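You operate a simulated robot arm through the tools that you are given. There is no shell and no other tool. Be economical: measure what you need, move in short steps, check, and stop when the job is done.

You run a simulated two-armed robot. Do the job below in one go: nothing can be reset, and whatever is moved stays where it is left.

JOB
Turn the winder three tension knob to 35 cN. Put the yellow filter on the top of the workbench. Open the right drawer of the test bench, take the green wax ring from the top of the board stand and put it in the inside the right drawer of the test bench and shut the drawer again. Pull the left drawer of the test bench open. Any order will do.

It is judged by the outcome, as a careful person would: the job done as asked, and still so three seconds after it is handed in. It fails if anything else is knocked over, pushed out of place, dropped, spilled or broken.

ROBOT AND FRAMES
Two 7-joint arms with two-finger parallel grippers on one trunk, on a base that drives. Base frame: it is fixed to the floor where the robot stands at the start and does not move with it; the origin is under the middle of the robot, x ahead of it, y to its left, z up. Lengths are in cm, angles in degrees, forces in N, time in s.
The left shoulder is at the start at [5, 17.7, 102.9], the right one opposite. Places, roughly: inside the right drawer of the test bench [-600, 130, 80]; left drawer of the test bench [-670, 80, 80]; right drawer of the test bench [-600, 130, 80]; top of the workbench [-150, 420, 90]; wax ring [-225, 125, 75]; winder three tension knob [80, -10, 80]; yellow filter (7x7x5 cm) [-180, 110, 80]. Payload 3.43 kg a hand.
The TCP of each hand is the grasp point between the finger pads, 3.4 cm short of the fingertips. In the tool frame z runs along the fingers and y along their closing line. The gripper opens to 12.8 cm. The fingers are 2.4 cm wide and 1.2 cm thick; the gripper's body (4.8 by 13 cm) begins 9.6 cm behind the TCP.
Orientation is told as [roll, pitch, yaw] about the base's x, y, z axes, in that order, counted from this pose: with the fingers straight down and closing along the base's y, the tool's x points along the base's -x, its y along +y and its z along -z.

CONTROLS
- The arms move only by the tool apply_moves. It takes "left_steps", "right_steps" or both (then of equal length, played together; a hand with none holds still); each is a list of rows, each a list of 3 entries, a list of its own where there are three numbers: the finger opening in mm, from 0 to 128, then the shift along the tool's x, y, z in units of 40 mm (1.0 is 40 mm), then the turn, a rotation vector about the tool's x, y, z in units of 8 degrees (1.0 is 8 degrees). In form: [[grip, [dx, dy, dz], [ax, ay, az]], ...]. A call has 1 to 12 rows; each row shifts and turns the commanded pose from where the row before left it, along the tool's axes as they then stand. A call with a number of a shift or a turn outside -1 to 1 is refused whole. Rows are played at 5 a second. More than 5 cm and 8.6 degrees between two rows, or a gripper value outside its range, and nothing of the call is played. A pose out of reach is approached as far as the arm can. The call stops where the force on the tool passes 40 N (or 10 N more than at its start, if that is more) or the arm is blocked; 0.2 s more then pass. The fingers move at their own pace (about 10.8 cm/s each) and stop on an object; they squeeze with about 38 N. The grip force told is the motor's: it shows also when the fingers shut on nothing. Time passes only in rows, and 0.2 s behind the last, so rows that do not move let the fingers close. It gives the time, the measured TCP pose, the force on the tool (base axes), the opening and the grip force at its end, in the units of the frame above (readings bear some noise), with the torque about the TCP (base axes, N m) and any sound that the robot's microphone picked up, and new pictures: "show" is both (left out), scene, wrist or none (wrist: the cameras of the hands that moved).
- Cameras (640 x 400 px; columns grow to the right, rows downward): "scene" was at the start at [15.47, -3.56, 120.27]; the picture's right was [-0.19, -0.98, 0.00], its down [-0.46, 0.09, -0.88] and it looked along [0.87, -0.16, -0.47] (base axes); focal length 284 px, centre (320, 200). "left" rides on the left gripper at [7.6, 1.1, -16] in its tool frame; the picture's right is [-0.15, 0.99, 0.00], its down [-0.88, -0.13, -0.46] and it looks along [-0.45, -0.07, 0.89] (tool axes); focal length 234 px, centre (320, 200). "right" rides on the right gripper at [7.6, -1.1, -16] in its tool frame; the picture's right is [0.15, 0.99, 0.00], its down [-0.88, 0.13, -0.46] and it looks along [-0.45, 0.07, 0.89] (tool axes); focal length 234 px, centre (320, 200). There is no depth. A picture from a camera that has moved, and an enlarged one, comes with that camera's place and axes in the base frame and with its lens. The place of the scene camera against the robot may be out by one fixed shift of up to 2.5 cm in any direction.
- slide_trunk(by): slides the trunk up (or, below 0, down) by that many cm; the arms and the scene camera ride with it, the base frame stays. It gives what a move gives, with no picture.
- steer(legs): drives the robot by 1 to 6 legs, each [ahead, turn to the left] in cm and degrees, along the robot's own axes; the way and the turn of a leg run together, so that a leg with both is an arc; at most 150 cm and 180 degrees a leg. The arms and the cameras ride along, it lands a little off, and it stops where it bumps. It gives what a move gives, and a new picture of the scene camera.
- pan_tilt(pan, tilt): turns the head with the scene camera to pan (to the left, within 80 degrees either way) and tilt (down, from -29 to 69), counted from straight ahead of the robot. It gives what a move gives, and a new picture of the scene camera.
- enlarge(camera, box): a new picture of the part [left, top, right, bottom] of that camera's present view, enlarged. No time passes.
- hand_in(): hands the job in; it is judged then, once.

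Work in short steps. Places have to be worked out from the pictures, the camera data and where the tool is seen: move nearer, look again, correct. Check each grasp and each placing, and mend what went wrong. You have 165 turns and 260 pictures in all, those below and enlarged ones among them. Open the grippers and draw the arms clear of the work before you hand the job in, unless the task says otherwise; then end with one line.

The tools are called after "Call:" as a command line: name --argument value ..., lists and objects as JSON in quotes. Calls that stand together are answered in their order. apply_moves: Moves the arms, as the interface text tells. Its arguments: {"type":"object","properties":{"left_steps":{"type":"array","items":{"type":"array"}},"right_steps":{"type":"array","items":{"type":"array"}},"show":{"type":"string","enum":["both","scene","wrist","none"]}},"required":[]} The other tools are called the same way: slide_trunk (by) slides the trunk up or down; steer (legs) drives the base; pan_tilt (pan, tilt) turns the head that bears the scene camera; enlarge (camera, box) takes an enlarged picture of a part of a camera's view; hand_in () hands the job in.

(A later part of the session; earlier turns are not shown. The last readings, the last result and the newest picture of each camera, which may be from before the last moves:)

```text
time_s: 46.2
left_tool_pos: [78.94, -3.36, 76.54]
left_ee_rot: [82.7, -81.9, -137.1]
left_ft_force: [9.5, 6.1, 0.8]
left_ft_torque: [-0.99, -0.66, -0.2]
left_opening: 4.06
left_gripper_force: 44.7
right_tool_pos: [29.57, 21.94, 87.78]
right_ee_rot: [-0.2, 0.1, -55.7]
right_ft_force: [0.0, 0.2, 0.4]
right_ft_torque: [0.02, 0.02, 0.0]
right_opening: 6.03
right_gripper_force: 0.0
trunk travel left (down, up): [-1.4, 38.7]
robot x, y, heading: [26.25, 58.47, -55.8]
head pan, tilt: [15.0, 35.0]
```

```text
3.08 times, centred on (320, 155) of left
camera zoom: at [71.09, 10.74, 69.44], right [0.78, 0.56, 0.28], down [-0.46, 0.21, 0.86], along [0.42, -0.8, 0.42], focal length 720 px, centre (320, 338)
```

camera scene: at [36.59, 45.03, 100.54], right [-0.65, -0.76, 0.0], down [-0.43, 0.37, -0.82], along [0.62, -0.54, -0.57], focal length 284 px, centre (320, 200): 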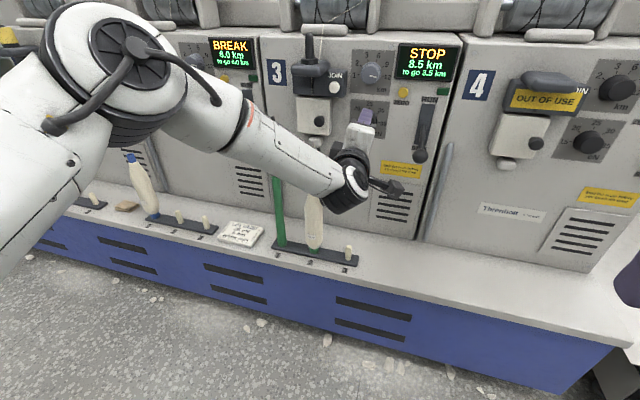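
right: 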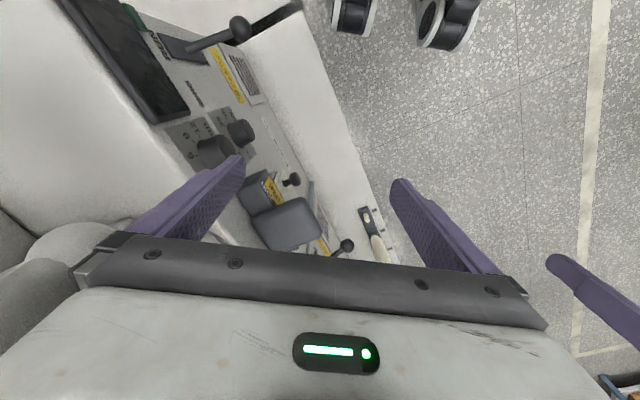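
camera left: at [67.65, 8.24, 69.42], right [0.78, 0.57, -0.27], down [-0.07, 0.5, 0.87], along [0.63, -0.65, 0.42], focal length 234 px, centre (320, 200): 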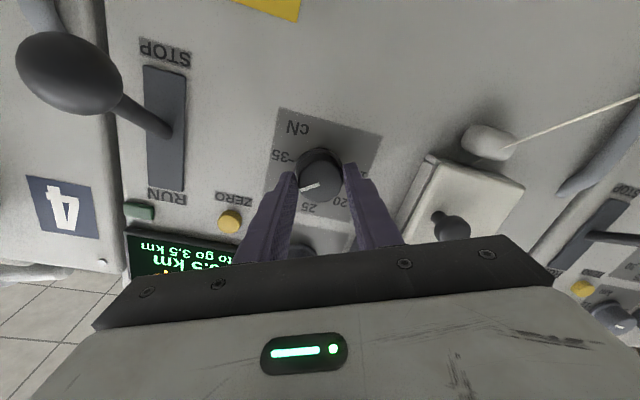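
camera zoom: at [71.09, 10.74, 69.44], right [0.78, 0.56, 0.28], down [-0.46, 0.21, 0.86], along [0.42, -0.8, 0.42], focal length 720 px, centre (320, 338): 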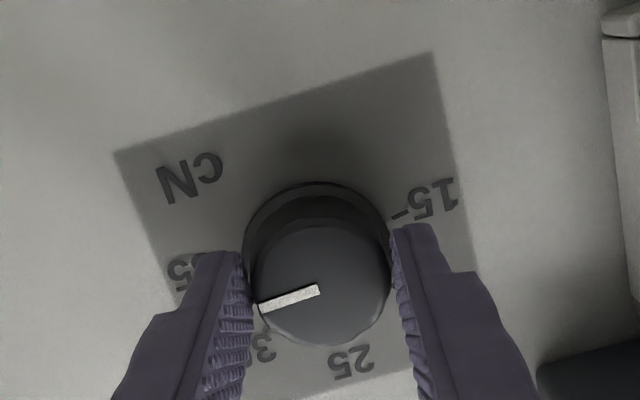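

Pointer seems close to 35. I open the fingers and back off a bit to read the scale properly.

Call:
apply_moves --left_steps '[[64, [0, 0, 0], [0, 0, 0]], [64, [0, 0, -0.5], [0, 0, 0]], [64, [0, 0, -1], [0, 0, 0]], [64, [0, 0, -1], [0, 0, 0]]]' --show "wrist"

Call:
enlarge --camera "left" --box '[260, 90, 380, 180]'

Call:
enlarge --camera "scene" --box '[310, 70, 450, 160]'

```text
time_s: 47.2
left_tool_pos: [72.97, 4.54, 76.66]
left_ee_rot: [82.8, -81.9, -136.8]
left_ft_force: [0.2, 0.4, -0.2]
left_ft_torque: [-0.02, -0.01, 0.0]
left_opening: 6.38
left_gripper_force: 0.0
right_tool_pos: [29.62, 21.97, 87.77]
right_ee_rot: [0.0, 0.0, -55.8]
right_ft_force: [0.0, -0.5, 0.9]
right_ft_torque: [-0.01, 0.02, -0.01]
right_opening: 5.96
right_gripper_force: 0.0
trunk travel left (down, up): [-1.4, 38.7]
robot x, y, heading: [26.38, 58.36, -55.7]
head pan, tilt: [15.0, 35.0]
camera left: at [65.15, 18.67, 69.6], right [0.78, 0.56, 0.28], down [-0.46, 0.21, 0.86], along [0.42, -0.8, 0.42], focal length 234 px, centre (320, 200)
```

left: 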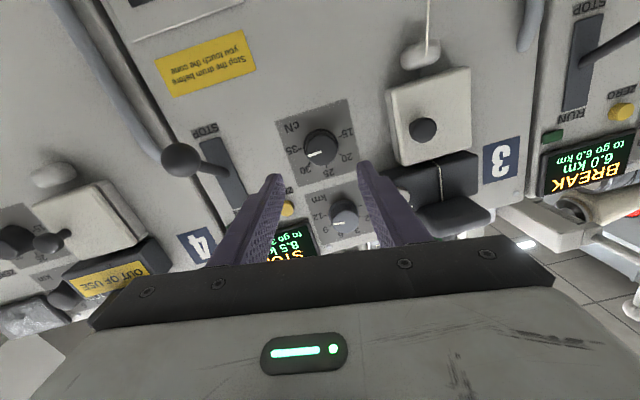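

```text
4.44 times, centred on (320, 135) of left
camera zoom: at [65.15, 18.67, 69.6], right [0.78, 0.56, 0.28], down [-0.46, 0.21, 0.86], along [0.42, -0.8, 0.42], focal length 1041 px, centre (320, 489)
```

zoom: 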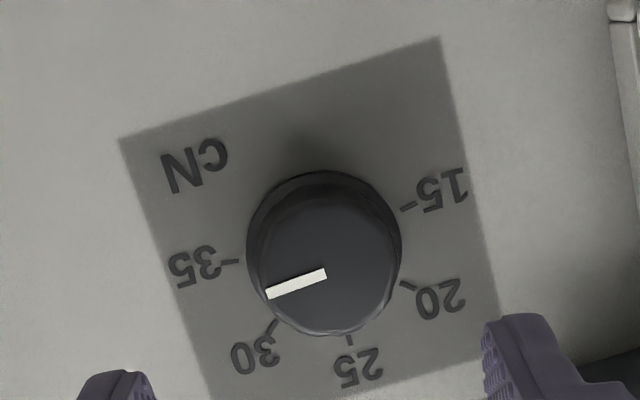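

```text
4.44 times, centred on (380, 115) of scene
camera zoom: at [36.58, 45.02, 100.54], right [-0.65, -0.76, 0.0], down [-0.43, 0.37, -0.82], along [0.62, -0.54, -0.57], focal length 1261 px, centre (53, 578)
```

zoom: 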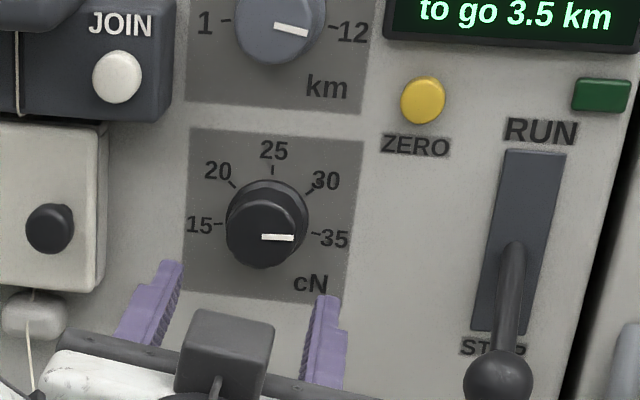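

Reading the ticks: 35 lies at about +99°, the pointer at about +88°. I regrip and turn about 11° more clockwise.

Call:
apply_moves --left_steps '[[64, [0, 0, 1], [0, 0, 0]], [64, [0, 0, 1], [0, 0, 0]], [64, [0, 0, 0.5], [0, 0, 0]], [30, [0, 0, 0], [0, 0, 0]], [20, [0, 0, 0], [0, 0, 0]], [20, [0, 0, 0], [0, 0, 0.75]], [20, [0, 0, 0], [0, 0, 0.75]], [20, [0, 0, 0], [0, 0, 0]], [64, [0, 0, 0], [0, 0, 0]], [64, [0, 0, -0.5], [0, 0, 0]], [64, [0, 0, -1], [0, 0, 0]], [64, [0, 0, -1], [0, 0, 0]]]' --show "none"

Call:
enlarge --camera "left" --box '[260, 90, 380, 180]'

```text
time_s: 49.8
left_tool_pos: [73.1, 4.52, 76.73]
left_ee_rot: [87.0, -70.1, -141.4]
left_ft_force: [-0.1, -0.2, 0.3]
left_ft_torque: [-0.04, -0.03, -0.04]
left_opening: 6.41
left_gripper_force: 0.0
right_tool_pos: [29.64, 21.82, 87.78]
right_ee_rot: [0.1, -0.1, -55.8]
right_ft_force: [-0.6, 0.7, -0.4]
right_ft_torque: [0.02, -0.01, 0.0]
right_opening: 5.98
right_gripper_force: 0.0
trunk travel left (down, up): [-1.4, 38.7]
robot x, y, heading: [26.47, 58.23, -55.8]
head pan, tilt: [15.0, 35.0]
```

```text
4.44 times, centred on (320, 135) of left
camera zoom: at [66.56, 19.47, 70.33], right [0.72, 0.51, 0.48], down [-0.6, 0.11, 0.79], along [0.35, -0.85, 0.38], focal length 1041 px, centre (320, 489)
```

zoom: 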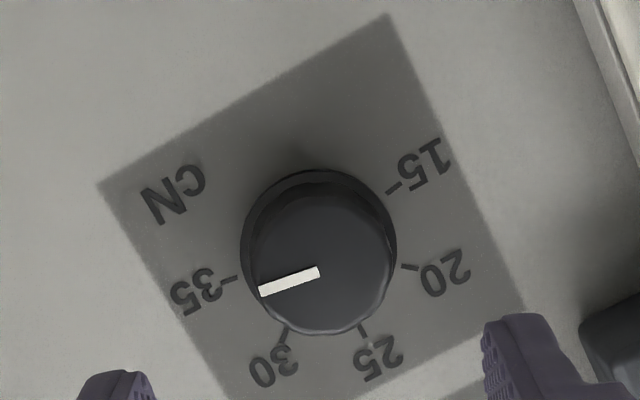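

Now the pointer lies on the 35 tick within about 2°. I confirm with the scene camera and draw the hand back.

Call:
apply_moves --left_steps '[[64, [0, 0, -1], [0, 0, 0]], [64, [0, 0, -1], [0, 0, 0]], [64, [0, 0, -1], [0, 0, 0]]]' --show "none"

Call:
enlarge --camera "scene" --box '[340, 90, 400, 130]'

```text
time_s: 50.6
left_tool_pos: [65.98, 14.5, 76.97]
left_ee_rot: [87.1, -70.1, -141.3]
left_ft_force: [0.1, -0.6, 1.0]
left_ft_torque: [0.01, 0.01, 0.03]
left_opening: 6.39
left_gripper_force: 0.1
right_tool_pos: [29.55, 21.89, 87.75]
right_ee_rot: [-0.1, 0.0, -55.8]
right_ft_force: [0.6, -0.2, 0.7]
right_ft_torque: [0.01, -0.01, -0.01]
right_opening: 6.02
right_gripper_force: 0.2
trunk travel left (down, up): [-1.4, 38.7]
robot x, y, heading: [26.44, 58.54, -55.9]
head pan, tilt: [15.0, 35.0]
```

```text
10.00 times, centred on (370, 110) of scene
camera zoom: at [36.58, 45.02, 100.54], right [-0.65, -0.76, 0.0], down [-0.43, 0.37, -0.82], along [0.62, -0.54, -0.57], focal length 2836 px, centre (-180, 1100)
```

zoom: 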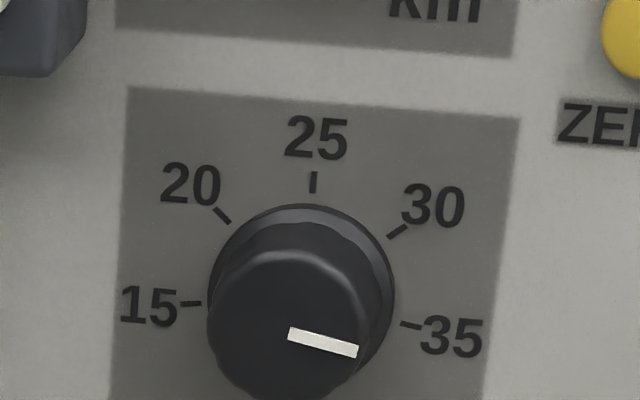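

The pointer aligns exactly with the 35 tick. Now I back the base off, raise the trunk and bring the left hand back to fingers-down.

Call:
steer --legs '[[-25, 0]]'

Call:
slide_trunk --by 18

Call:
apply_moves --left_steps '[[64, [0, 0, -1], [0, 0, -1]], [64, [0, 0, -1], [0, 0, -1]], [64, [0, 0, 0], [0, 1, -0.25]], [64, [0, 0, 0], [0, 1, 0]], [64, [0, 0, 0], [0, 1, 0]], [64, [0, 0, 0], [0, 1, 0]], [64, [0, 0, 0], [0, 1, 0]], [64, [0, 0, 0], [0, 1, 0]], [64, [0, 0, 0], [0, 1, 0]], [64, [0, 0, 0], [0, 1, 0]], [64, [0, 0, 0], [0, 1, 0]], [64, [0, 0, 0], [0, 1, 0]]]' --show "scene"

```text
time_s: 52.4
left_tool_pos: [51.89, 35.33, 76.88]
left_ee_rot: [86.9, -70.0, -141.0]
left_ft_force: [0.5, 0.4, -0.1]
left_ft_torque: [0.0, 0.0, 0.01]
left_opening: 6.4
left_gripper_force: 0.1
right_tool_pos: [15.65, 42.49, 87.72]
right_ee_rot: [0.1, 0.1, -55.7]
right_ft_force: [-0.6, -0.3, 0.3]
right_ft_torque: [0.0, 0.0, 0.0]
right_opening: 6.02
right_gripper_force: 0.1
trunk travel left (down, up): [-1.4, 38.7]
robot x, y, heading: [12.45, 79.39, -55.6]
head pan, tilt: [15.0, 35.0]
camera scene: at [22.51, 65.75, 100.54], right [-0.65, -0.76, 0.0], down [-0.44, 0.37, -0.82], along [0.62, -0.53, -0.57], focal length 284 px, centre (320, 200)
```

scene: 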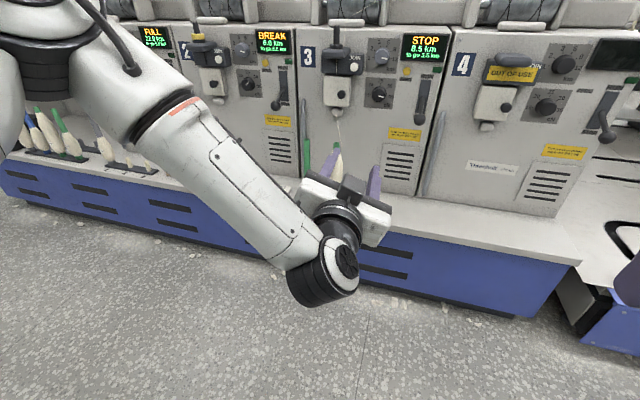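

```text
time_s: 54.4
left_tool_pos: [52.1, 35.21, 94.76]
left_ee_rot: [86.9, -69.9, -141.0]
left_ft_force: [-0.5, 0.3, -0.7]
left_ft_torque: [-0.01, 0.0, -0.05]
left_opening: 6.39
left_gripper_force: 0.0
right_tool_pos: [15.59, 42.45, 105.79]
right_ee_rot: [0.0, 0.0, -55.6]
right_ft_force: [0.0, 0.7, -0.7]
right_ft_torque: [-0.04, 0.01, -0.02]
right_opening: 5.98
right_gripper_force: 0.0
trunk travel left (down, up): [-19.4, 20.7]
robot x, y, heading: [12.2, 79.15, -55.6]
head pan, tilt: [15.0, 35.0]
```

```text
time_s: 57.0
left_tool_pos: [47.24, 41.78, 95.06]
left_ee_rot: [2.0, -8.8, -54.1]
left_ft_force: [0.6, 1.7, 0.5]
left_ft_torque: [0.01, -0.01, 0.02]
left_opening: 6.41
left_gripper_force: 0.2
right_tool_pos: [15.63, 42.48, 105.82]
right_ee_rot: [0.0, 0.1, -55.6]
right_ft_force: [-0.2, -0.2, -0.7]
right_ft_torque: [-0.02, -0.02, -0.02]
right_opening: 6.0
right_gripper_force: 0.1
trunk travel left (down, up): [-19.4, 20.7]
robot x, y, heading: [12.21, 79.27, -55.6]
head pan, tilt: [15.0, 35.0]
camera scene: at [22.52, 65.74, 118.54], right [-0.65, -0.76, 0.0], down [-0.44, 0.37, -0.82], along [0.62, -0.53, -0.57], focal length 284 px, centre (320, 200)
```

scene: 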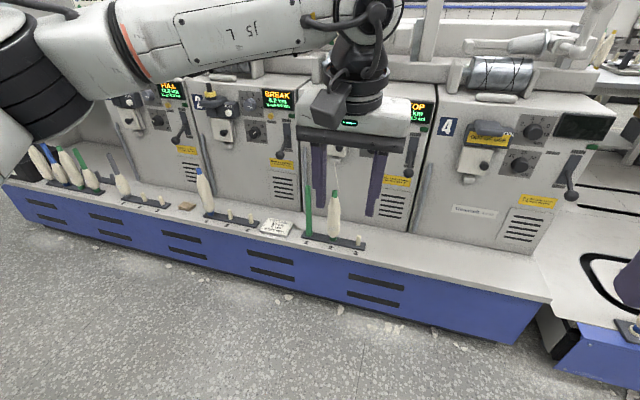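

Upright again. I straighten the left hand, tuck it, and look to the right before turning.

Call:
apply_moves --left_steps '[[64, [0.9, 0.5, 0], [0, 1, 0]], [64, [0.9, 0.6, 0], [-0.2, 0.1, 0]], [64, [0.9, 0.6, 0], [0, 0, 0]], [64, [0.9, 0.6, 0], [0, 0, 0]]]' --show "none"

Call:
pan_tilt --pan -78 --tilt 25

```text
time_s: 58.0
left_tool_pos: [46.11, 58.95, 95.07]
left_ee_rot: [3.6, -0.1, -53.7]
left_ft_force: [0.3, 0.2, -0.4]
left_ft_torque: [0.0, 0.03, 0.02]
left_opening: 6.41
left_gripper_force: 0.1
right_tool_pos: [15.74, 42.54, 105.74]
right_ee_rot: [0.0, 0.0, -55.5]
right_ft_force: [0.7, -0.4, -0.1]
right_ft_torque: [0.01, 0.01, 0.01]
right_opening: 6.0
right_gripper_force: 0.0
trunk travel left (down, up): [-19.4, 20.7]
robot x, y, heading: [12.68, 79.01, -55.6]
head pan, tilt: [15.0, 35.0]
```

```text
time_s: 59.7
left_tool_pos: [46.08, 58.74, 95.06]
left_ee_rot: [3.5, -0.2, -53.7]
left_ft_force: [0.4, -0.4, -0.6]
left_ft_torque: [0.0, -0.01, 0.02]
left_opening: 6.4
left_gripper_force: 0.0
right_tool_pos: [15.66, 42.54, 105.89]
right_ee_rot: [0.0, 0.1, -55.6]
right_ft_force: [0.5, 0.0, 0.2]
right_ft_torque: [0.04, -0.02, 0.02]
right_opening: 6.03
right_gripper_force: 0.1
trunk travel left (down, up): [-19.4, 20.7]
robot x, y, heading: [12.23, 79.36, -55.6]
head pan, tilt: [-78.0, 25.0]
camera scene: at [9.48, 64.8, 120.12], right [-0.73, 0.69, 0.0], down [0.29, 0.31, -0.91], along [-0.62, -0.66, -0.42], focal length 284 px, centre (320, 200)
```

scene: 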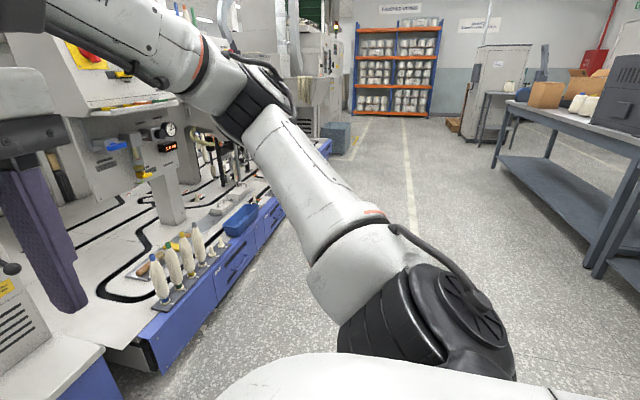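

The floor to the right is clear. I turn right 100° and look ahead.

Call:
steer --legs '[[0, -100]]'

Call:
pan_tilt --pan -20 --tilt 22

```text
time_s: 64.3
left_tool_pos: [-13.24, 49.2, 95.02]
left_ee_rot: [3.6, -0.2, -153.3]
left_ft_force: [0.2, -0.3, 0.2]
left_ft_torque: [0.03, 0.04, 0.02]
left_opening: 6.38
left_gripper_force: 0.0
right_tool_pos: [-24.19, 81.97, 105.75]
right_ee_rot: [0.0, -0.1, -154.9]
right_ft_force: [-0.1, 0.4, -0.1]
right_ft_torque: [0.01, -0.03, 0.01]
right_opening: 6.0
right_gripper_force: 0.0
trunk travel left (down, up): [-19.4, 20.7]
robot x, y, heading: [12.5, 79.33, -155.0]
head pan, tilt: [-78.0, 25.0]
camera scene: at [-0.03, 81.66, 120.12], right [0.8, 0.6, 0.0], down [0.25, -0.34, -0.91], along [-0.54, 0.72, -0.42], focal length 284 px, centre (320, 200)
```

scene: 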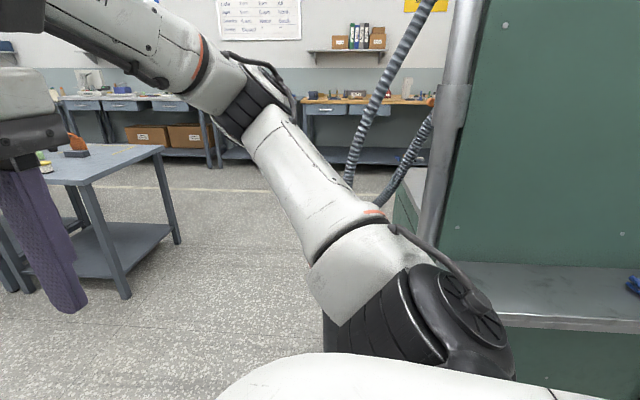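

```text
time_s: 65.6
left_tool_pos: [-13.24, 49.2, 94.97]
left_ee_rot: [3.6, -0.2, -153.2]
left_ft_force: [0.0, 1.1, 0.4]
left_ft_torque: [0.01, 0.0, 0.0]
left_opening: 6.4
left_gripper_force: 0.1
right_tool_pos: [-24.15, 81.92, 105.66]
right_ee_rot: [0.0, 0.0, -155.1]
right_ft_force: [0.5, -0.2, 0.2]
right_ft_torque: [0.04, 0.02, 0.0]
right_opening: 6.01
right_gripper_force: 0.1
trunk travel left (down, up): [-19.4, 20.7]
robot x, y, heading: [12.04, 79.01, -154.9]
head pan, tilt: [-20.0, 22.0]
camera scene: at [-3.73, 73.5, 120.6], right [-0.09, 1.0, 0.0], down [0.37, 0.03, -0.93], along [-0.92, -0.08, -0.37], focal length 284 px, centre (320, 200)
```

scene: 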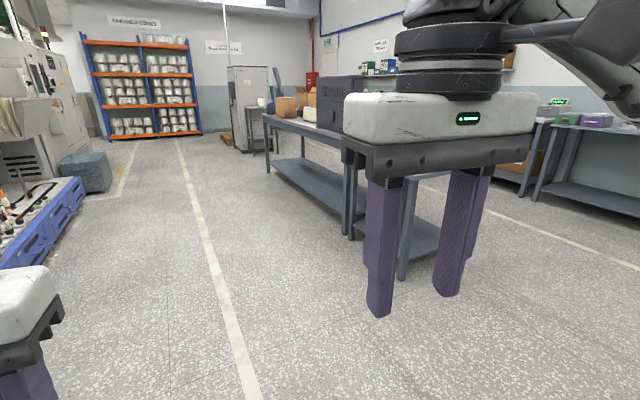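

A table with the items runs along ahead-right. I turn to face its near end and drive 105 cm closer for a look.

Call:
steer --legs '[[0, -20], [105, 0]]'

Call:
pan_tilt --pan -35 --tilt 28

```text
time_s: 72.2
left_tool_pos: [-129.02, 49.34, 95.14]
left_ee_rot: [3.6, -0.2, -172.5]
left_ft_force: [0.2, 0.1, -0.1]
left_ft_torque: [-0.01, 0.0, 0.0]
left_opening: 6.38
left_gripper_force: 0.0
right_tool_pos: [-128.63, 83.78, 105.73]
right_ee_rot: [0.0, 0.0, -174.4]
right_ft_force: [-0.4, 0.6, -0.1]
right_ft_torque: [0.0, 0.03, 0.0]
right_opening: 6.02
right_gripper_force: 0.0
trunk travel left (down, up): [-19.4, 20.7]
robot x, y, heading: [-94.97, 69.26, -174.4]
head pan, tilt: [-20.0, 22.0]
camera scene: at [-111.48, 68.69, 120.6], right [0.25, 0.97, 0.0], down [0.36, -0.09, -0.93], along [-0.9, 0.23, -0.37], focal length 284 px, centre (320, 200)
```

scene: 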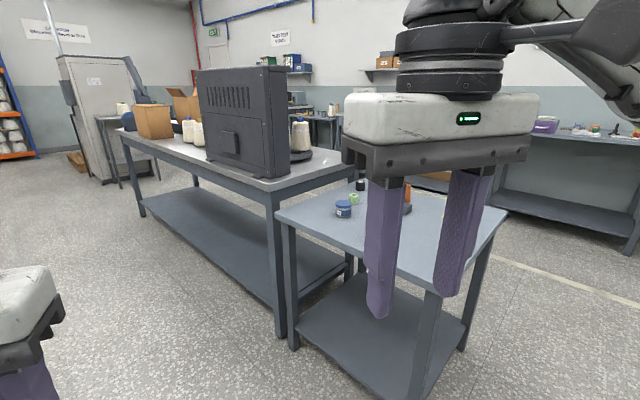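

```text
time_s: 73.0
left_tool_pos: [-129.07, 49.12, 95.05]
left_ee_rot: [3.6, -0.1, -172.6]
left_ft_force: [-0.4, 0.2, 0.0]
left_ft_torque: [0.01, 0.05, -0.04]
left_opening: 6.39
left_gripper_force: 0.0
right_tool_pos: [-128.59, 83.63, 105.73]
right_ee_rot: [0.0, -0.1, -174.4]
right_ft_force: [-0.2, -0.2, 0.2]
right_ft_torque: [0.02, 0.01, 0.0]
right_opening: 5.99
right_gripper_force: 0.1
trunk travel left (down, up): [-19.4, 20.7]
robot x, y, heading: [-95.03, 68.74, -174.5]
head pan, tilt: [-35.0, 28.0]
camera scene: at [-110.43, 70.85, 119.64], right [0.49, 0.87, 0.0], down [0.41, -0.23, -0.88], along [-0.77, 0.43, -0.47], focal length 284 px, centre (320, 200)
```

scene: 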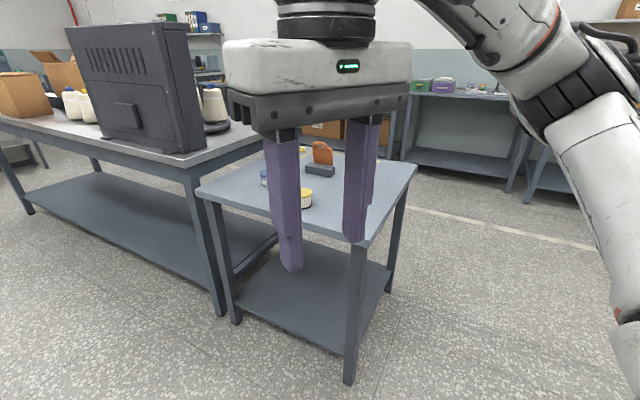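

The small side table carries the filters. I enlarge it.

Call:
enlarge --camera "scene" --box '[240, 120, 420, 240]'

Call:
pan_tilt --pan -15 --tilt 28

```text
3.33 times, centred on (330, 180) of scene
camera zoom: at [-110.43, 70.85, 119.64], right [0.49, 0.87, 0.0], down [0.41, -0.23, -0.88], along [-0.77, 0.43, -0.47], focal length 946 px, centre (287, 267)
```

zoom: 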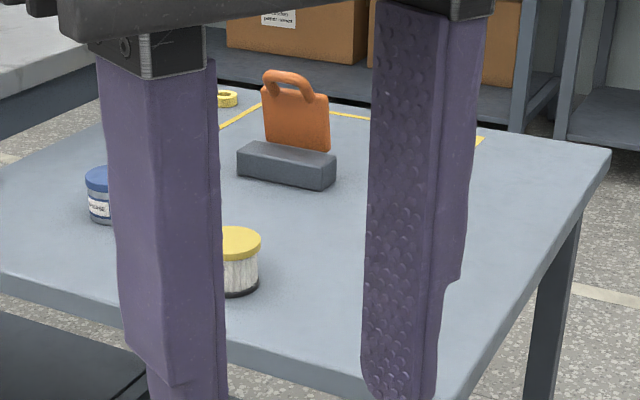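

```text
time_s: 73.8
left_tool_pos: [-129.03, 49.16, 94.87]
left_ee_rot: [3.6, -0.2, -172.6]
left_ft_force: [0.2, 0.1, 0.1]
left_ft_torque: [-0.01, 0.01, -0.02]
left_opening: 6.39
left_gripper_force: 0.0
right_tool_pos: [-128.54, 83.66, 105.84]
right_ee_rot: [0.0, 0.0, -174.4]
right_ft_force: [-0.4, 0.1, -0.3]
right_ft_torque: [0.02, -0.01, 0.01]
right_opening: 6.02
right_gripper_force: 0.1
trunk travel left (down, up): [-19.4, 20.7]
robot x, y, heading: [-94.83, 68.85, -174.4]
head pan, tilt: [-15.0, 28.0]
camera scene: at [-111.47, 67.88, 119.64], right [0.16, 0.99, 0.0], down [0.46, -0.08, -0.88], along [-0.87, 0.14, -0.47], focal length 284 px, centre (320, 200)
```

scene: 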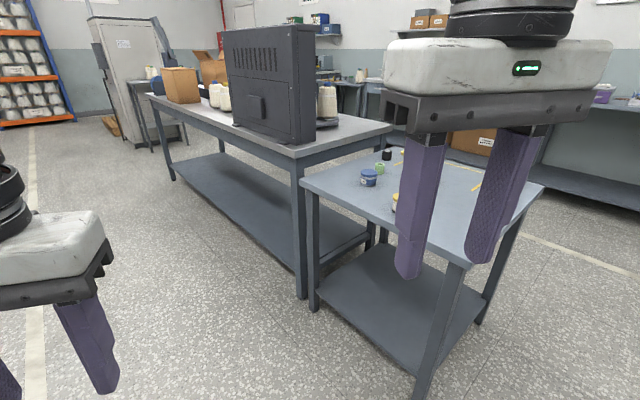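

Filter near [-190,110,72], green ring near [-230,116,70], both on the small table (board stand). I drive to stand in front, with filter on the right and ring on the left side.

Call:
steer --legs '[[83, 1], [0, -64.5]]'

Call:
pan_tilt --pan 0 --tilt 40

```text
time_s: 81.0
left_tool_pos: [-210.18, 82.05, 95.02]
left_ee_rot: [3.6, -0.3, 123.7]
left_ft_force: [0.2, -0.1, 0.3]
left_ft_torque: [-0.03, -0.01, 0.03]
left_opening: 6.4
left_gripper_force: 0.0
right_tool_pos: [-179.02, 97.06, 105.7]
right_ee_rot: [0.0, -0.1, 122.0]
right_ft_force: [-1.0, 0.0, 0.3]
right_ft_torque: [-0.04, -0.01, -0.01]
right_opening: 6.0
right_gripper_force: 0.0
trunk travel left (down, up): [-19.4, 20.7]
robot x, y, heading: [-177.54, 60.6, 122.1]
head pan, tilt: [-15.0, 28.0]
camera scene: at [-184.18, 73.24, 119.64], right [0.96, 0.29, 0.0], down [0.14, -0.45, -0.88], along [-0.26, 0.84, -0.47], focal length 284 px, centre (320, 200)
```

scene: 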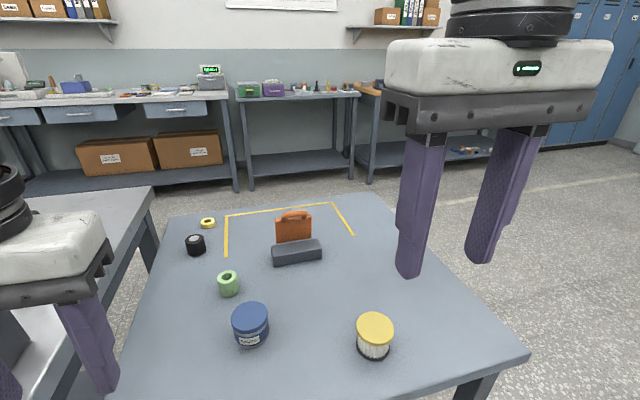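

```text
time_s: 81.8
left_tool_pos: [-210.21, 82.19, 95.13]
left_ee_rot: [3.5, -0.3, 123.8]
left_ft_force: [0.4, -0.3, -0.2]
left_ft_torque: [0.0, 0.02, 0.01]
left_opening: 6.38
left_gripper_force: 0.1
right_tool_pos: [-178.94, 97.12, 105.67]
right_ee_rot: [0.1, 0.0, 122.0]
right_ft_force: [-0.5, -0.3, -0.5]
right_ft_torque: [0.01, -0.01, 0.01]
right_opening: 5.98
right_gripper_force: 0.1
trunk travel left (down, up): [-19.4, 20.7]
robot x, y, heading: [-177.03, 60.5, 121.8]
head pan, tilt: [0.0, 40.0]
camera scene: at [-186.02, 71.72, 117.79], right [0.85, 0.53, 0.0], down [0.34, -0.54, -0.77], along [-0.41, 0.65, -0.64], focal length 284 px, centre (320, 200)
```

scene: 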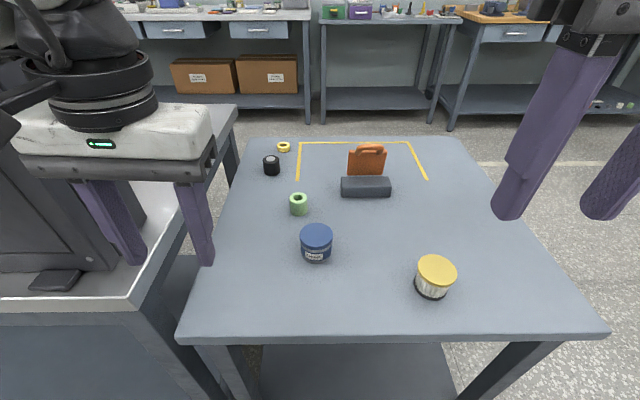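

Filter centre at about [-184.8,107,76.5], table at z≈74. I move the right hand above it with fingers wide, stopping 9 cm above the grasp height.

Call:
apply_moves --right_steps '[[105, [-0.96, 0, 0.3], [0, 0, 0]], [105, [-0.96, 0, 0.3], [0, 0, 0]], [105, [-0.96, 0, 0.3], [0, 0, 0]], [105, [0, 0, 0.9], [0, 0, 0]], [105, [0, 0, 0.9], [0, 0, 0]], [105, [0, 0, 0.9], [0, 0, 0]], [105, [0, 0, 0.9], [0, 0, 0]]]'

```text
time_s: 83.4
left_tool_pos: [-210.07, 82.16, 95.01]
left_ee_rot: [3.6, -0.2, 123.7]
left_ft_force: [0.5, 0.3, -0.8]
left_ft_torque: [0.02, -0.03, 0.01]
left_opening: 6.41
left_gripper_force: 0.1
right_tool_pos: [-184.96, 106.95, 87.66]
right_ee_rot: [0.1, 0.0, 121.9]
right_ft_force: [-0.1, -0.1, 0.4]
right_ft_torque: [-0.02, 0.0, 0.02]
right_opening: 10.51
right_gripper_force: 0.1
trunk travel left (down, up): [-19.4, 20.7]
robot x, y, heading: [-177.5, 60.58, 122.1]
head pan, tilt: [0.0, 40.0]
camera scene: at [-186.03, 71.73, 117.79], right [0.85, 0.53, 0.0], down [0.34, -0.55, -0.77], along [-0.41, 0.65, -0.64], focal length 284 px, centre (320, 200)
camera right: at [-180.04, 101.01, 103.59], right [-0.76, -0.65, 0.0], down [-0.58, 0.68, 0.46], along [-0.3, 0.35, -0.89], focal length 234 px, centre (320, 200)
```

scene: 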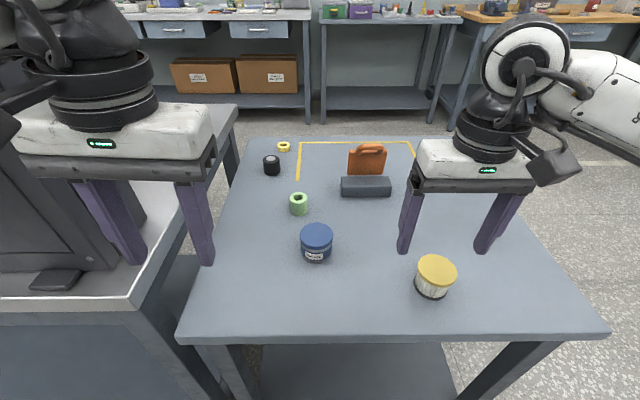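
right: 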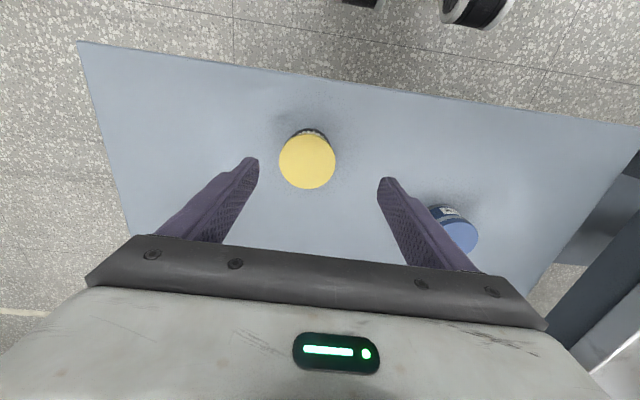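

Wrist view suggests the filter top is lower than thought (z≈76) and slightly ahead/right. I correct and descend 5 cm.

Call:
apply_moves --right_steps '[[105, [-0.37, -0.3, 0.5], [0, 0, 0]], [105, [0, 0, 0.8], [0, 0, 0]]]' --show "wrist"

```text
time_s: 84.0
left_tool_pos: [-210.15, 82.17, 95.08]
left_ee_rot: [3.7, -0.2, 123.7]
left_ft_force: [0.1, -0.1, -0.1]
left_ft_torque: [0.02, 0.01, -0.04]
left_opening: 6.4
left_gripper_force: 0.0
right_tool_pos: [-184.8, 108.9, 82.47]
right_ee_rot: [0.0, 0.0, 122.0]
right_ft_force: [0.0, -0.6, 0.1]
right_ft_torque: [-0.01, 0.02, -0.03]
right_opening: 10.53
right_gripper_force: 0.1
trunk travel left (down, up): [-19.4, 20.7]
robot x, y, heading: [-177.1, 60.39, 122.2]
head pan, tilt: [0.0, 40.0]
camera right: at [-179.92, 102.95, 98.48], right [-0.76, -0.65, 0.0], down [-0.58, 0.68, 0.46], along [-0.3, 0.35, -0.89], focal length 234 px, centre (320, 200)
```

right: 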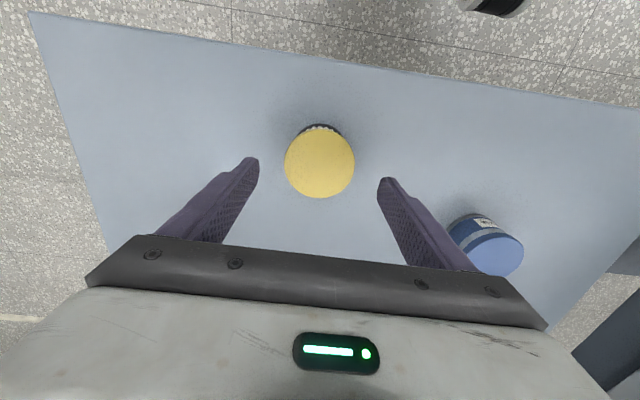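

Height is still ambiguous (z 76–80). The fingers straddle the filter safely, so I descend 2 cm and look again with both cameras.

Call:
apply_moves --right_steps '[[105, [0, 0, 0.5], [0, 0, 0]]]'

```text
time_s: 84.4
left_tool_pos: [-210.15, 82.14, 95.04]
left_ee_rot: [3.6, -0.2, 123.7]
left_ft_force: [-0.2, 0.6, 0.1]
left_ft_torque: [0.0, 0.0, 0.01]
left_opening: 6.4
left_gripper_force: 0.1
right_tool_pos: [-184.94, 108.9, 80.39]
right_ee_rot: [0.0, 0.0, 122.0]
right_ft_force: [-0.6, 0.4, 0.7]
right_ft_torque: [0.0, 0.0, -0.01]
right_opening: 10.49
right_gripper_force: 0.0
trunk travel left (down, up): [-19.4, 20.7]
robot x, y, heading: [-177.05, 60.45, 122.1]
head pan, tilt: [0.0, 40.0]
camera scene: at [-186.03, 71.72, 117.79], right [0.85, 0.53, 0.0], down [0.34, -0.55, -0.77], along [-0.41, 0.65, -0.64], focal length 284 px, centre (320, 200)
camera right: at [-179.98, 102.96, 96.36], right [-0.76, -0.65, 0.0], down [-0.58, 0.68, 0.46], along [-0.3, 0.35, -0.89], focal length 234 px, centre (320, 200)
```

scene: 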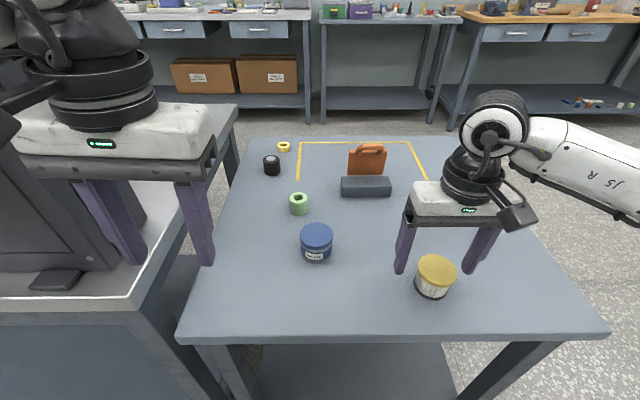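
right: 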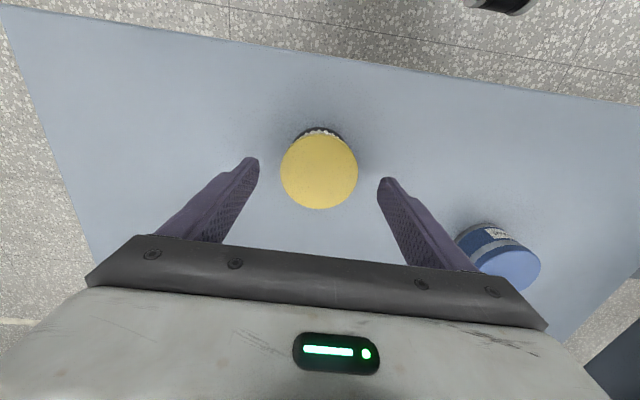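

Triangulated top: z≈78.7, 1.2 cm back toward the robot. I correct, descend 2.4 cm and close.

Call:
apply_moves --right_steps '[[105, [0.3, 0, 0], [0, 0, 0]], [105, [0, 0, 0.6], [0, 0, 0]], [50, [0, 0, 0], [0, 0, 0]], [50, [0, 0, 0], [0, 0, 0]], [50, [0, 0, 0], [0, 0, 0]]]'

```text
time_s: 85.6
left_tool_pos: [-210.14, 82.06, 95.0]
left_ee_rot: [3.6, -0.2, 123.8]
left_ft_force: [0.1, 0.7, 0.1]
left_ft_torque: [0.0, -0.02, -0.03]
left_opening: 6.41
left_gripper_force: 0.0
right_tool_pos: [-184.29, 107.76, 78.07]
right_ee_rot: [0.0, 0.0, 121.9]
right_ft_force: [0.2, 0.8, 0.1]
right_ft_torque: [0.01, 0.04, -0.02]
right_opening: 6.09
right_gripper_force: 37.9
trunk travel left (down, up): [-19.4, 20.7]
robot x, y, heading: [-177.36, 60.52, 121.9]
head pan, tilt: [0.0, 40.0]
camera scene: at [-186.03, 71.71, 117.79], right [0.85, 0.53, 0.0], down [0.34, -0.54, -0.77], along [-0.41, 0.65, -0.64], focal length 284 px, centre (320, 200)
camera right: at [-179.26, 101.91, 93.99], right [-0.76, -0.65, 0.0], down [-0.58, 0.68, 0.46], along [-0.3, 0.35, -0.89], focal length 234 px, centre (320, 200)
```

scene: 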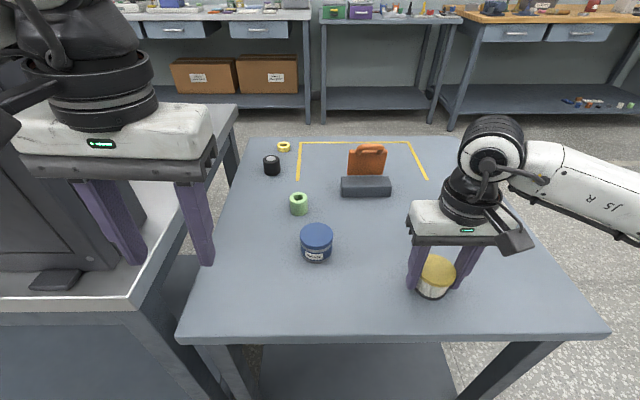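
right: 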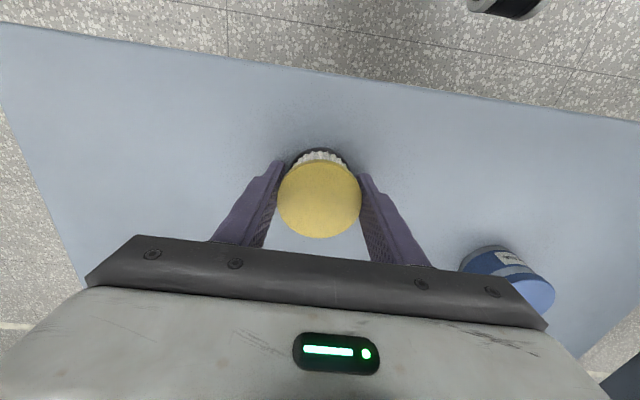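

The filter is held (6.1 cm). I lift it 20 cm and draw it back somewhat.

Call:
apply_moves --right_steps '[[50, [0, 0, -1], [0, 0, 0]], [50, [0, 0, -1], [0, 0, 0]], [50, [0, 0, -1], [0, 0, 0]], [50, [0.5, 0, -1], [0, 0, 0]], [50, [1, -0.3, -0.5], [0, 0, 0]], [50, [1, -0.3, -0.5], [0, 0, 0]]]' --left_steps '[[90, [0, 0, 0], [0, 0, 0]], [90, [0, 0, 0], [0, 0, 0]], [90, [0, 0, 0], [0, 0, 0]], [90, [-1, 0, 0], [-0.23, 0, 0]], [90, [-1, 0, 0], [-0.23, 0, 0]], [90, [-1, 0, 0], [0, 0, 0]]]'

```text
time_s: 87.2
left_tool_pos: [-214.75, 89.26, 96.43]
left_ee_rot: [7.6, -2.4, 121.8]
left_ft_force: [-0.2, 0.4, 0.0]
left_ft_torque: [-0.05, -0.01, -0.01]
left_opening: 8.99
left_gripper_force: 0.1
right_tool_pos: [-175.01, 97.96, 98.9]
right_ee_rot: [-0.1, -1.3, 121.9]
right_ft_force: [0.2, -0.3, -0.5]
right_ft_torque: [0.01, 0.03, 0.0]
right_opening: 6.09
right_gripper_force: 37.8
trunk travel left (down, up): [-19.4, 20.7]
robot x, y, heading: [-176.33, 59.2, 122.9]
head pan, tilt: [0.0, 40.0]
stopped in row 6 (left hand): the arm was blocked; the commanded pose is now the measured one
camera scene: at [-184.35, 68.53, 118.25], right [0.84, 0.54, 0.0], down [0.34, -0.52, -0.78], along [-0.42, 0.66, -0.62], focal length 284 px, centre (320, 200)
camera right: at [-169.97, 91.79, 114.71], right [-0.76, -0.65, 0.0], down [-0.57, 0.67, 0.47], along [-0.3, 0.36, -0.88], focal length 234 px, centre (320, 200)
camera left: at [-209.57, 82.58, 112.18], right [-0.91, -0.4, 0.14], down [-0.29, 0.83, 0.47], along [-0.3, 0.39, -0.87], focal length 234 px, centre (320, 200)
```

scene: 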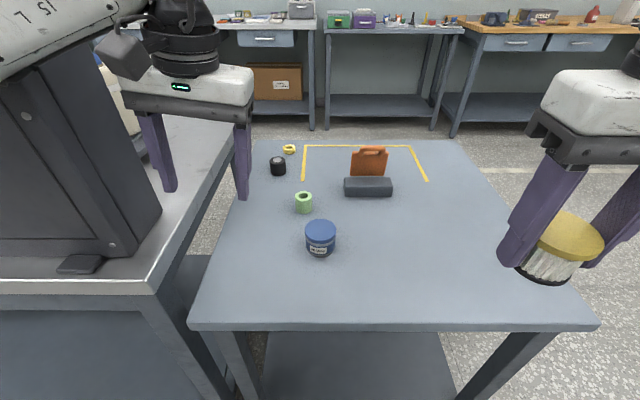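
right: 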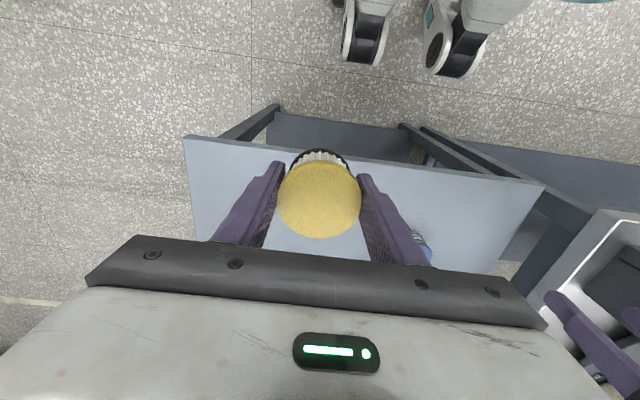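
left: 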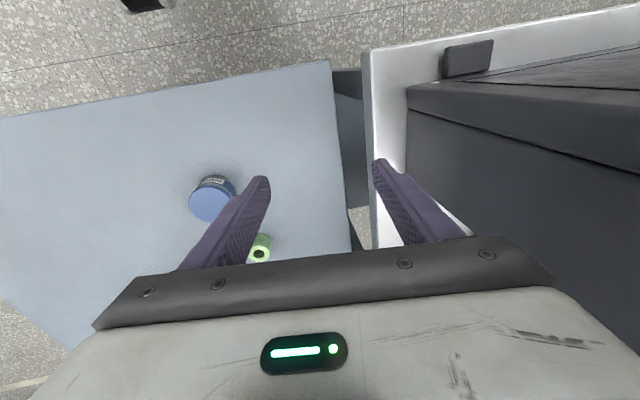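

The left arm was blocked, likely its forearm against the black machine. I retreat the left arm immediately by the way it came.

Call:
apply_moves --left_steps '[[90, [1, 0, 0], [0, 0, 0]], [90, [1, 0, 0], [0, 0, 0]], [90, [1, 0, 0], [0, 0, 0]]]' --show "scene"

Call:
pan_tilt --pan 40 --tilt 30

```text
time_s: 88.0
left_tool_pos: [-209.29, 81.08, 94.85]
left_ee_rot: [7.7, -0.5, 122.7]
left_ft_force: [-0.1, 0.3, -0.7]
left_ft_torque: [-0.02, -0.03, 0.0]
left_opening: 8.99
left_gripper_force: 0.0
right_tool_pos: [-176.26, 99.87, 97.88]
right_ee_rot: [0.0, 0.1, 122.0]
right_ft_force: [-0.4, -0.3, -1.2]
right_ft_torque: [0.0, 0.0, 0.02]
right_opening: 6.11
right_gripper_force: 38.1
trunk travel left (down, up): [-19.4, 20.7]
robot x, y, heading: [-177.04, 59.46, 122.3]
head pan, tilt: [0.0, 40.0]
camera scene: at [-185.57, 70.88, 117.78], right [0.84, 0.54, 0.0], down [0.34, -0.54, -0.77], along [-0.41, 0.65, -0.64], focal length 284 px, centre (320, 200)
```

scene: 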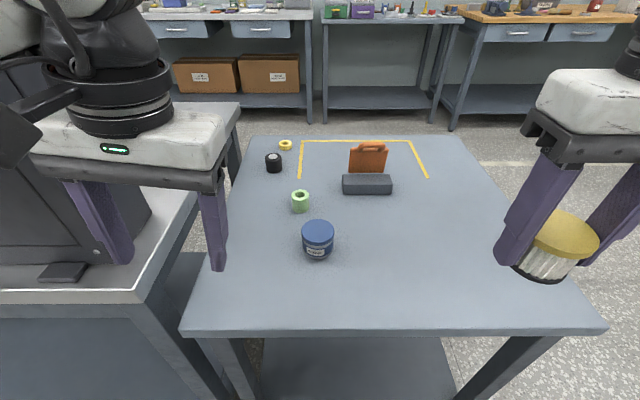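

```text
time_s: 89.0
left_tool_pos: [-209.27, 81.03, 94.86]
left_ee_rot: [7.7, -0.7, 122.3]
left_ft_force: [-0.6, 0.0, 0.0]
left_ft_torque: [0.0, 0.04, -0.02]
left_opening: 9.01
left_gripper_force: 0.0
right_tool_pos: [-176.05, 99.8, 97.98]
right_ee_rot: [0.0, 0.1, 121.9]
right_ft_force: [0.1, 0.5, -0.9]
right_ft_torque: [0.01, 0.0, 0.0]
right_opening: 6.09
right_gripper_force: 37.7
trunk travel left (down, up): [-19.4, 20.7]
robot x, y, heading: [-176.67, 59.88, 122.5]
head pan, tilt: [40.0, 30.0]
camera scene: at [-189.59, 66.35, 119.32], right [0.3, 0.95, 0.0], down [0.48, -0.15, -0.87], along [-0.83, 0.26, -0.5], focal length 284 px, centre (320, 200)
```

scene: 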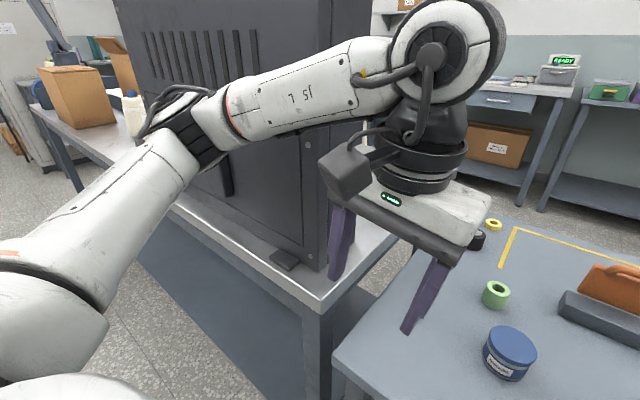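

The machine and table items look unmoved. I raise the trunk and shift the base about 18 cm to the right so that the left elbow stays clear of the machine.

Call:
slide_trunk --by 8

Call:
steer --legs '[[0, -70], [19, 0], [0, 70]]'

Call:
pan_tilt --pan 20 --tilt 40

```text
time_s: 90.2
left_tool_pos: [-209.37, 81.06, 102.92]
left_ee_rot: [7.6, -0.6, 122.4]
left_ft_force: [0.9, 0.1, -0.2]
left_ft_torque: [0.0, 0.02, 0.01]
left_opening: 9.0
left_gripper_force: 0.1
right_tool_pos: [-176.1, 99.76, 106.01]
right_ee_rot: [0.0, 0.2, 121.8]
right_ft_force: [-0.1, -0.3, -0.3]
right_ft_torque: [0.0, 0.01, 0.02]
right_opening: 6.09
right_gripper_force: 38.0
trunk travel left (down, up): [-27.4, 12.7]
robot x, y, heading: [-176.67, 59.72, 122.4]
head pan, tilt: [40.0, 30.0]
```

```text
time_s: 91.7
left_tool_pos: [-206.11, 85.42, 103.73]
left_ee_rot: [6.4, -1.4, 115.1]
left_ft_force: [0.9, 0.0, -0.4]
left_ft_torque: [0.01, 0.04, -0.04]
left_opening: 8.98
left_gripper_force: 0.0
right_tool_pos: [-166.12, 96.18, 106.64]
right_ee_rot: [-0.1, -1.1, 108.6]
right_ft_force: [0.2, -0.1, -0.3]
right_ft_torque: [0.02, -0.08, 0.02]
right_opening: 6.1
right_gripper_force: 37.9
trunk travel left (down, up): [-27.4, 12.7]
robot x, y, heading: [-176.49, 58.64, 110.7]
head pan, tilt: [40.0, 30.0]
stopped in leg 1: the robot was blocked; the commanded pose is now the measured one
camera scene: at [-187.01, 65.87, 127.58], right [0.48, 0.87, 0.01], down [0.43, -0.23, -0.87], along [-0.76, 0.43, -0.49], focal length 284 px, centre (320, 200)
```

scene: 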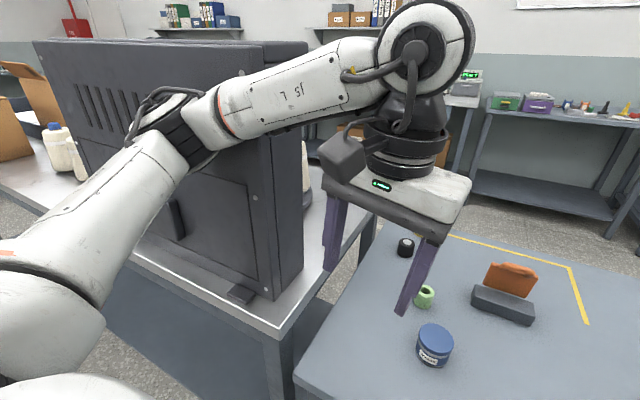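

```text
time_s: 92.5
left_tool_pos: [-205.93, 85.43, 103.72]
left_ee_rot: [6.2, -1.5, 115.1]
left_ft_force: [-0.7, -0.1, 0.3]
left_ft_torque: [0.0, 0.0, 0.01]
left_opening: 9.02
left_gripper_force: 0.1
right_tool_pos: [-166.08, 96.17, 106.66]
right_ee_rot: [-0.1, -1.3, 108.6]
right_ft_force: [-0.3, 0.1, -0.9]
right_ft_torque: [-0.01, 0.02, 0.01]
right_opening: 6.08
right_gripper_force: 37.9
trunk travel left (down, up): [-27.4, 12.7]
robot x, y, heading: [-176.24, 58.57, 111.0]
head pan, tilt: [20.0, 40.0]
camera scene: at [-184.6, 67.87, 126.07], right [0.76, 0.65, 0.01], down [0.42, -0.47, -0.78], along [-0.51, 0.59, -0.63], focal length 284 px, centre (320, 200)
```

scene: 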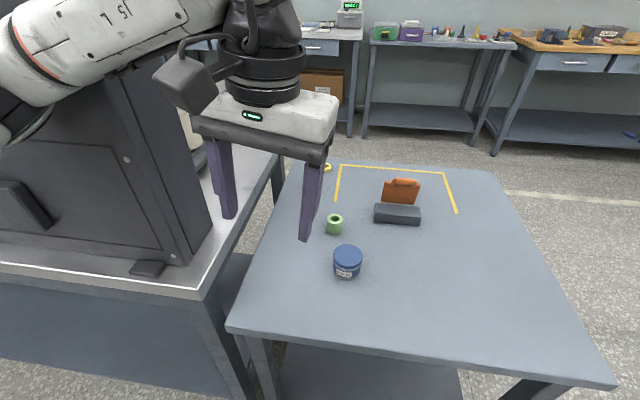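

The turn swung the left elbow into the machine. I turn back left and reverse straight away from the tables before repositioning.

Call:
steer --legs '[[0, 10], [-35, 0]]'

Call:
pan_tilt --pan 25 --tilt 30

```text
time_s: 95.5
left_tool_pos: [-193.13, 52.05, 102.87]
left_ee_rot: [6.8, -0.2, 124.1]
left_ft_force: [-0.2, -0.4, -0.3]
left_ft_torque: [0.01, 0.0, 0.0]
left_opening: 8.99
left_gripper_force: 0.0
right_tool_pos: [-156.26, 69.55, 106.05]
right_ee_rot: [0.0, 0.0, 118.6]
right_ft_force: [0.0, 0.3, -0.2]
right_ft_torque: [0.01, 0.01, -0.02]
right_opening: 6.11
right_gripper_force: 37.7
trunk travel left (down, up): [-27.4, 12.7]
robot x, y, heading: [-159.17, 29.2, 120.5]
head pan, tilt: [20.0, 40.0]
camera scene: at [-169.9, 38.91, 125.79], right [0.64, 0.77, 0.0], down [0.5, -0.41, -0.77], along [-0.59, 0.49, -0.64], focal length 284 px, centre (320, 200)
```

scene: 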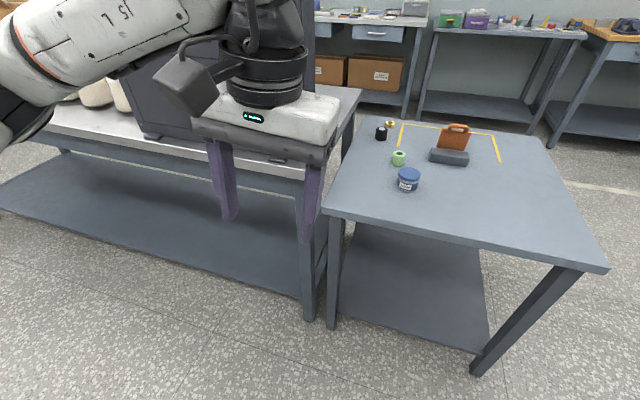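

```text
time_s: 96.2
left_tool_pos: [-193.06, 52.12, 103.04]
left_ee_rot: [6.7, -0.3, 124.3]
left_ft_force: [0.1, -0.7, -0.3]
left_ft_torque: [-0.03, 0.01, 0.02]
left_opening: 8.99
left_gripper_force: 0.1
right_tool_pos: [-156.24, 69.58, 105.98]
right_ee_rot: [0.0, 0.0, 118.6]
right_ft_force: [-0.1, -0.1, 0.1]
right_ft_torque: [-0.03, 0.0, -0.01]
right_opening: 6.09
right_gripper_force: 37.4
trunk travel left (down, up): [-27.4, 12.7]
robot x, y, heading: [-159.17, 29.57, 120.4]
head pan, tilt: [25.0, 30.0]
camera scene: at [-170.81, 38.66, 127.31], right [0.57, 0.82, 0.0], down [0.41, -0.28, -0.87], along [-0.71, 0.49, -0.5], focal length 284 px, centre (320, 200)
```

scene: 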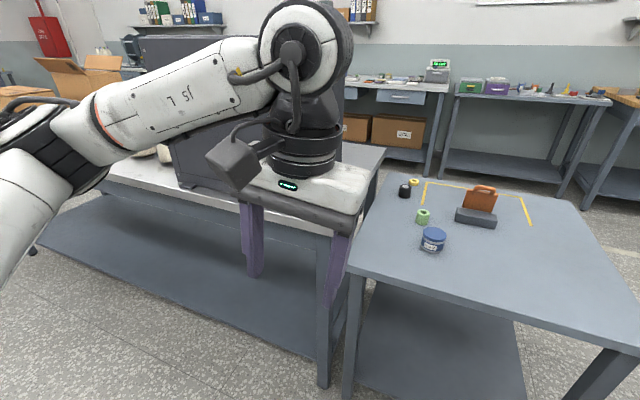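

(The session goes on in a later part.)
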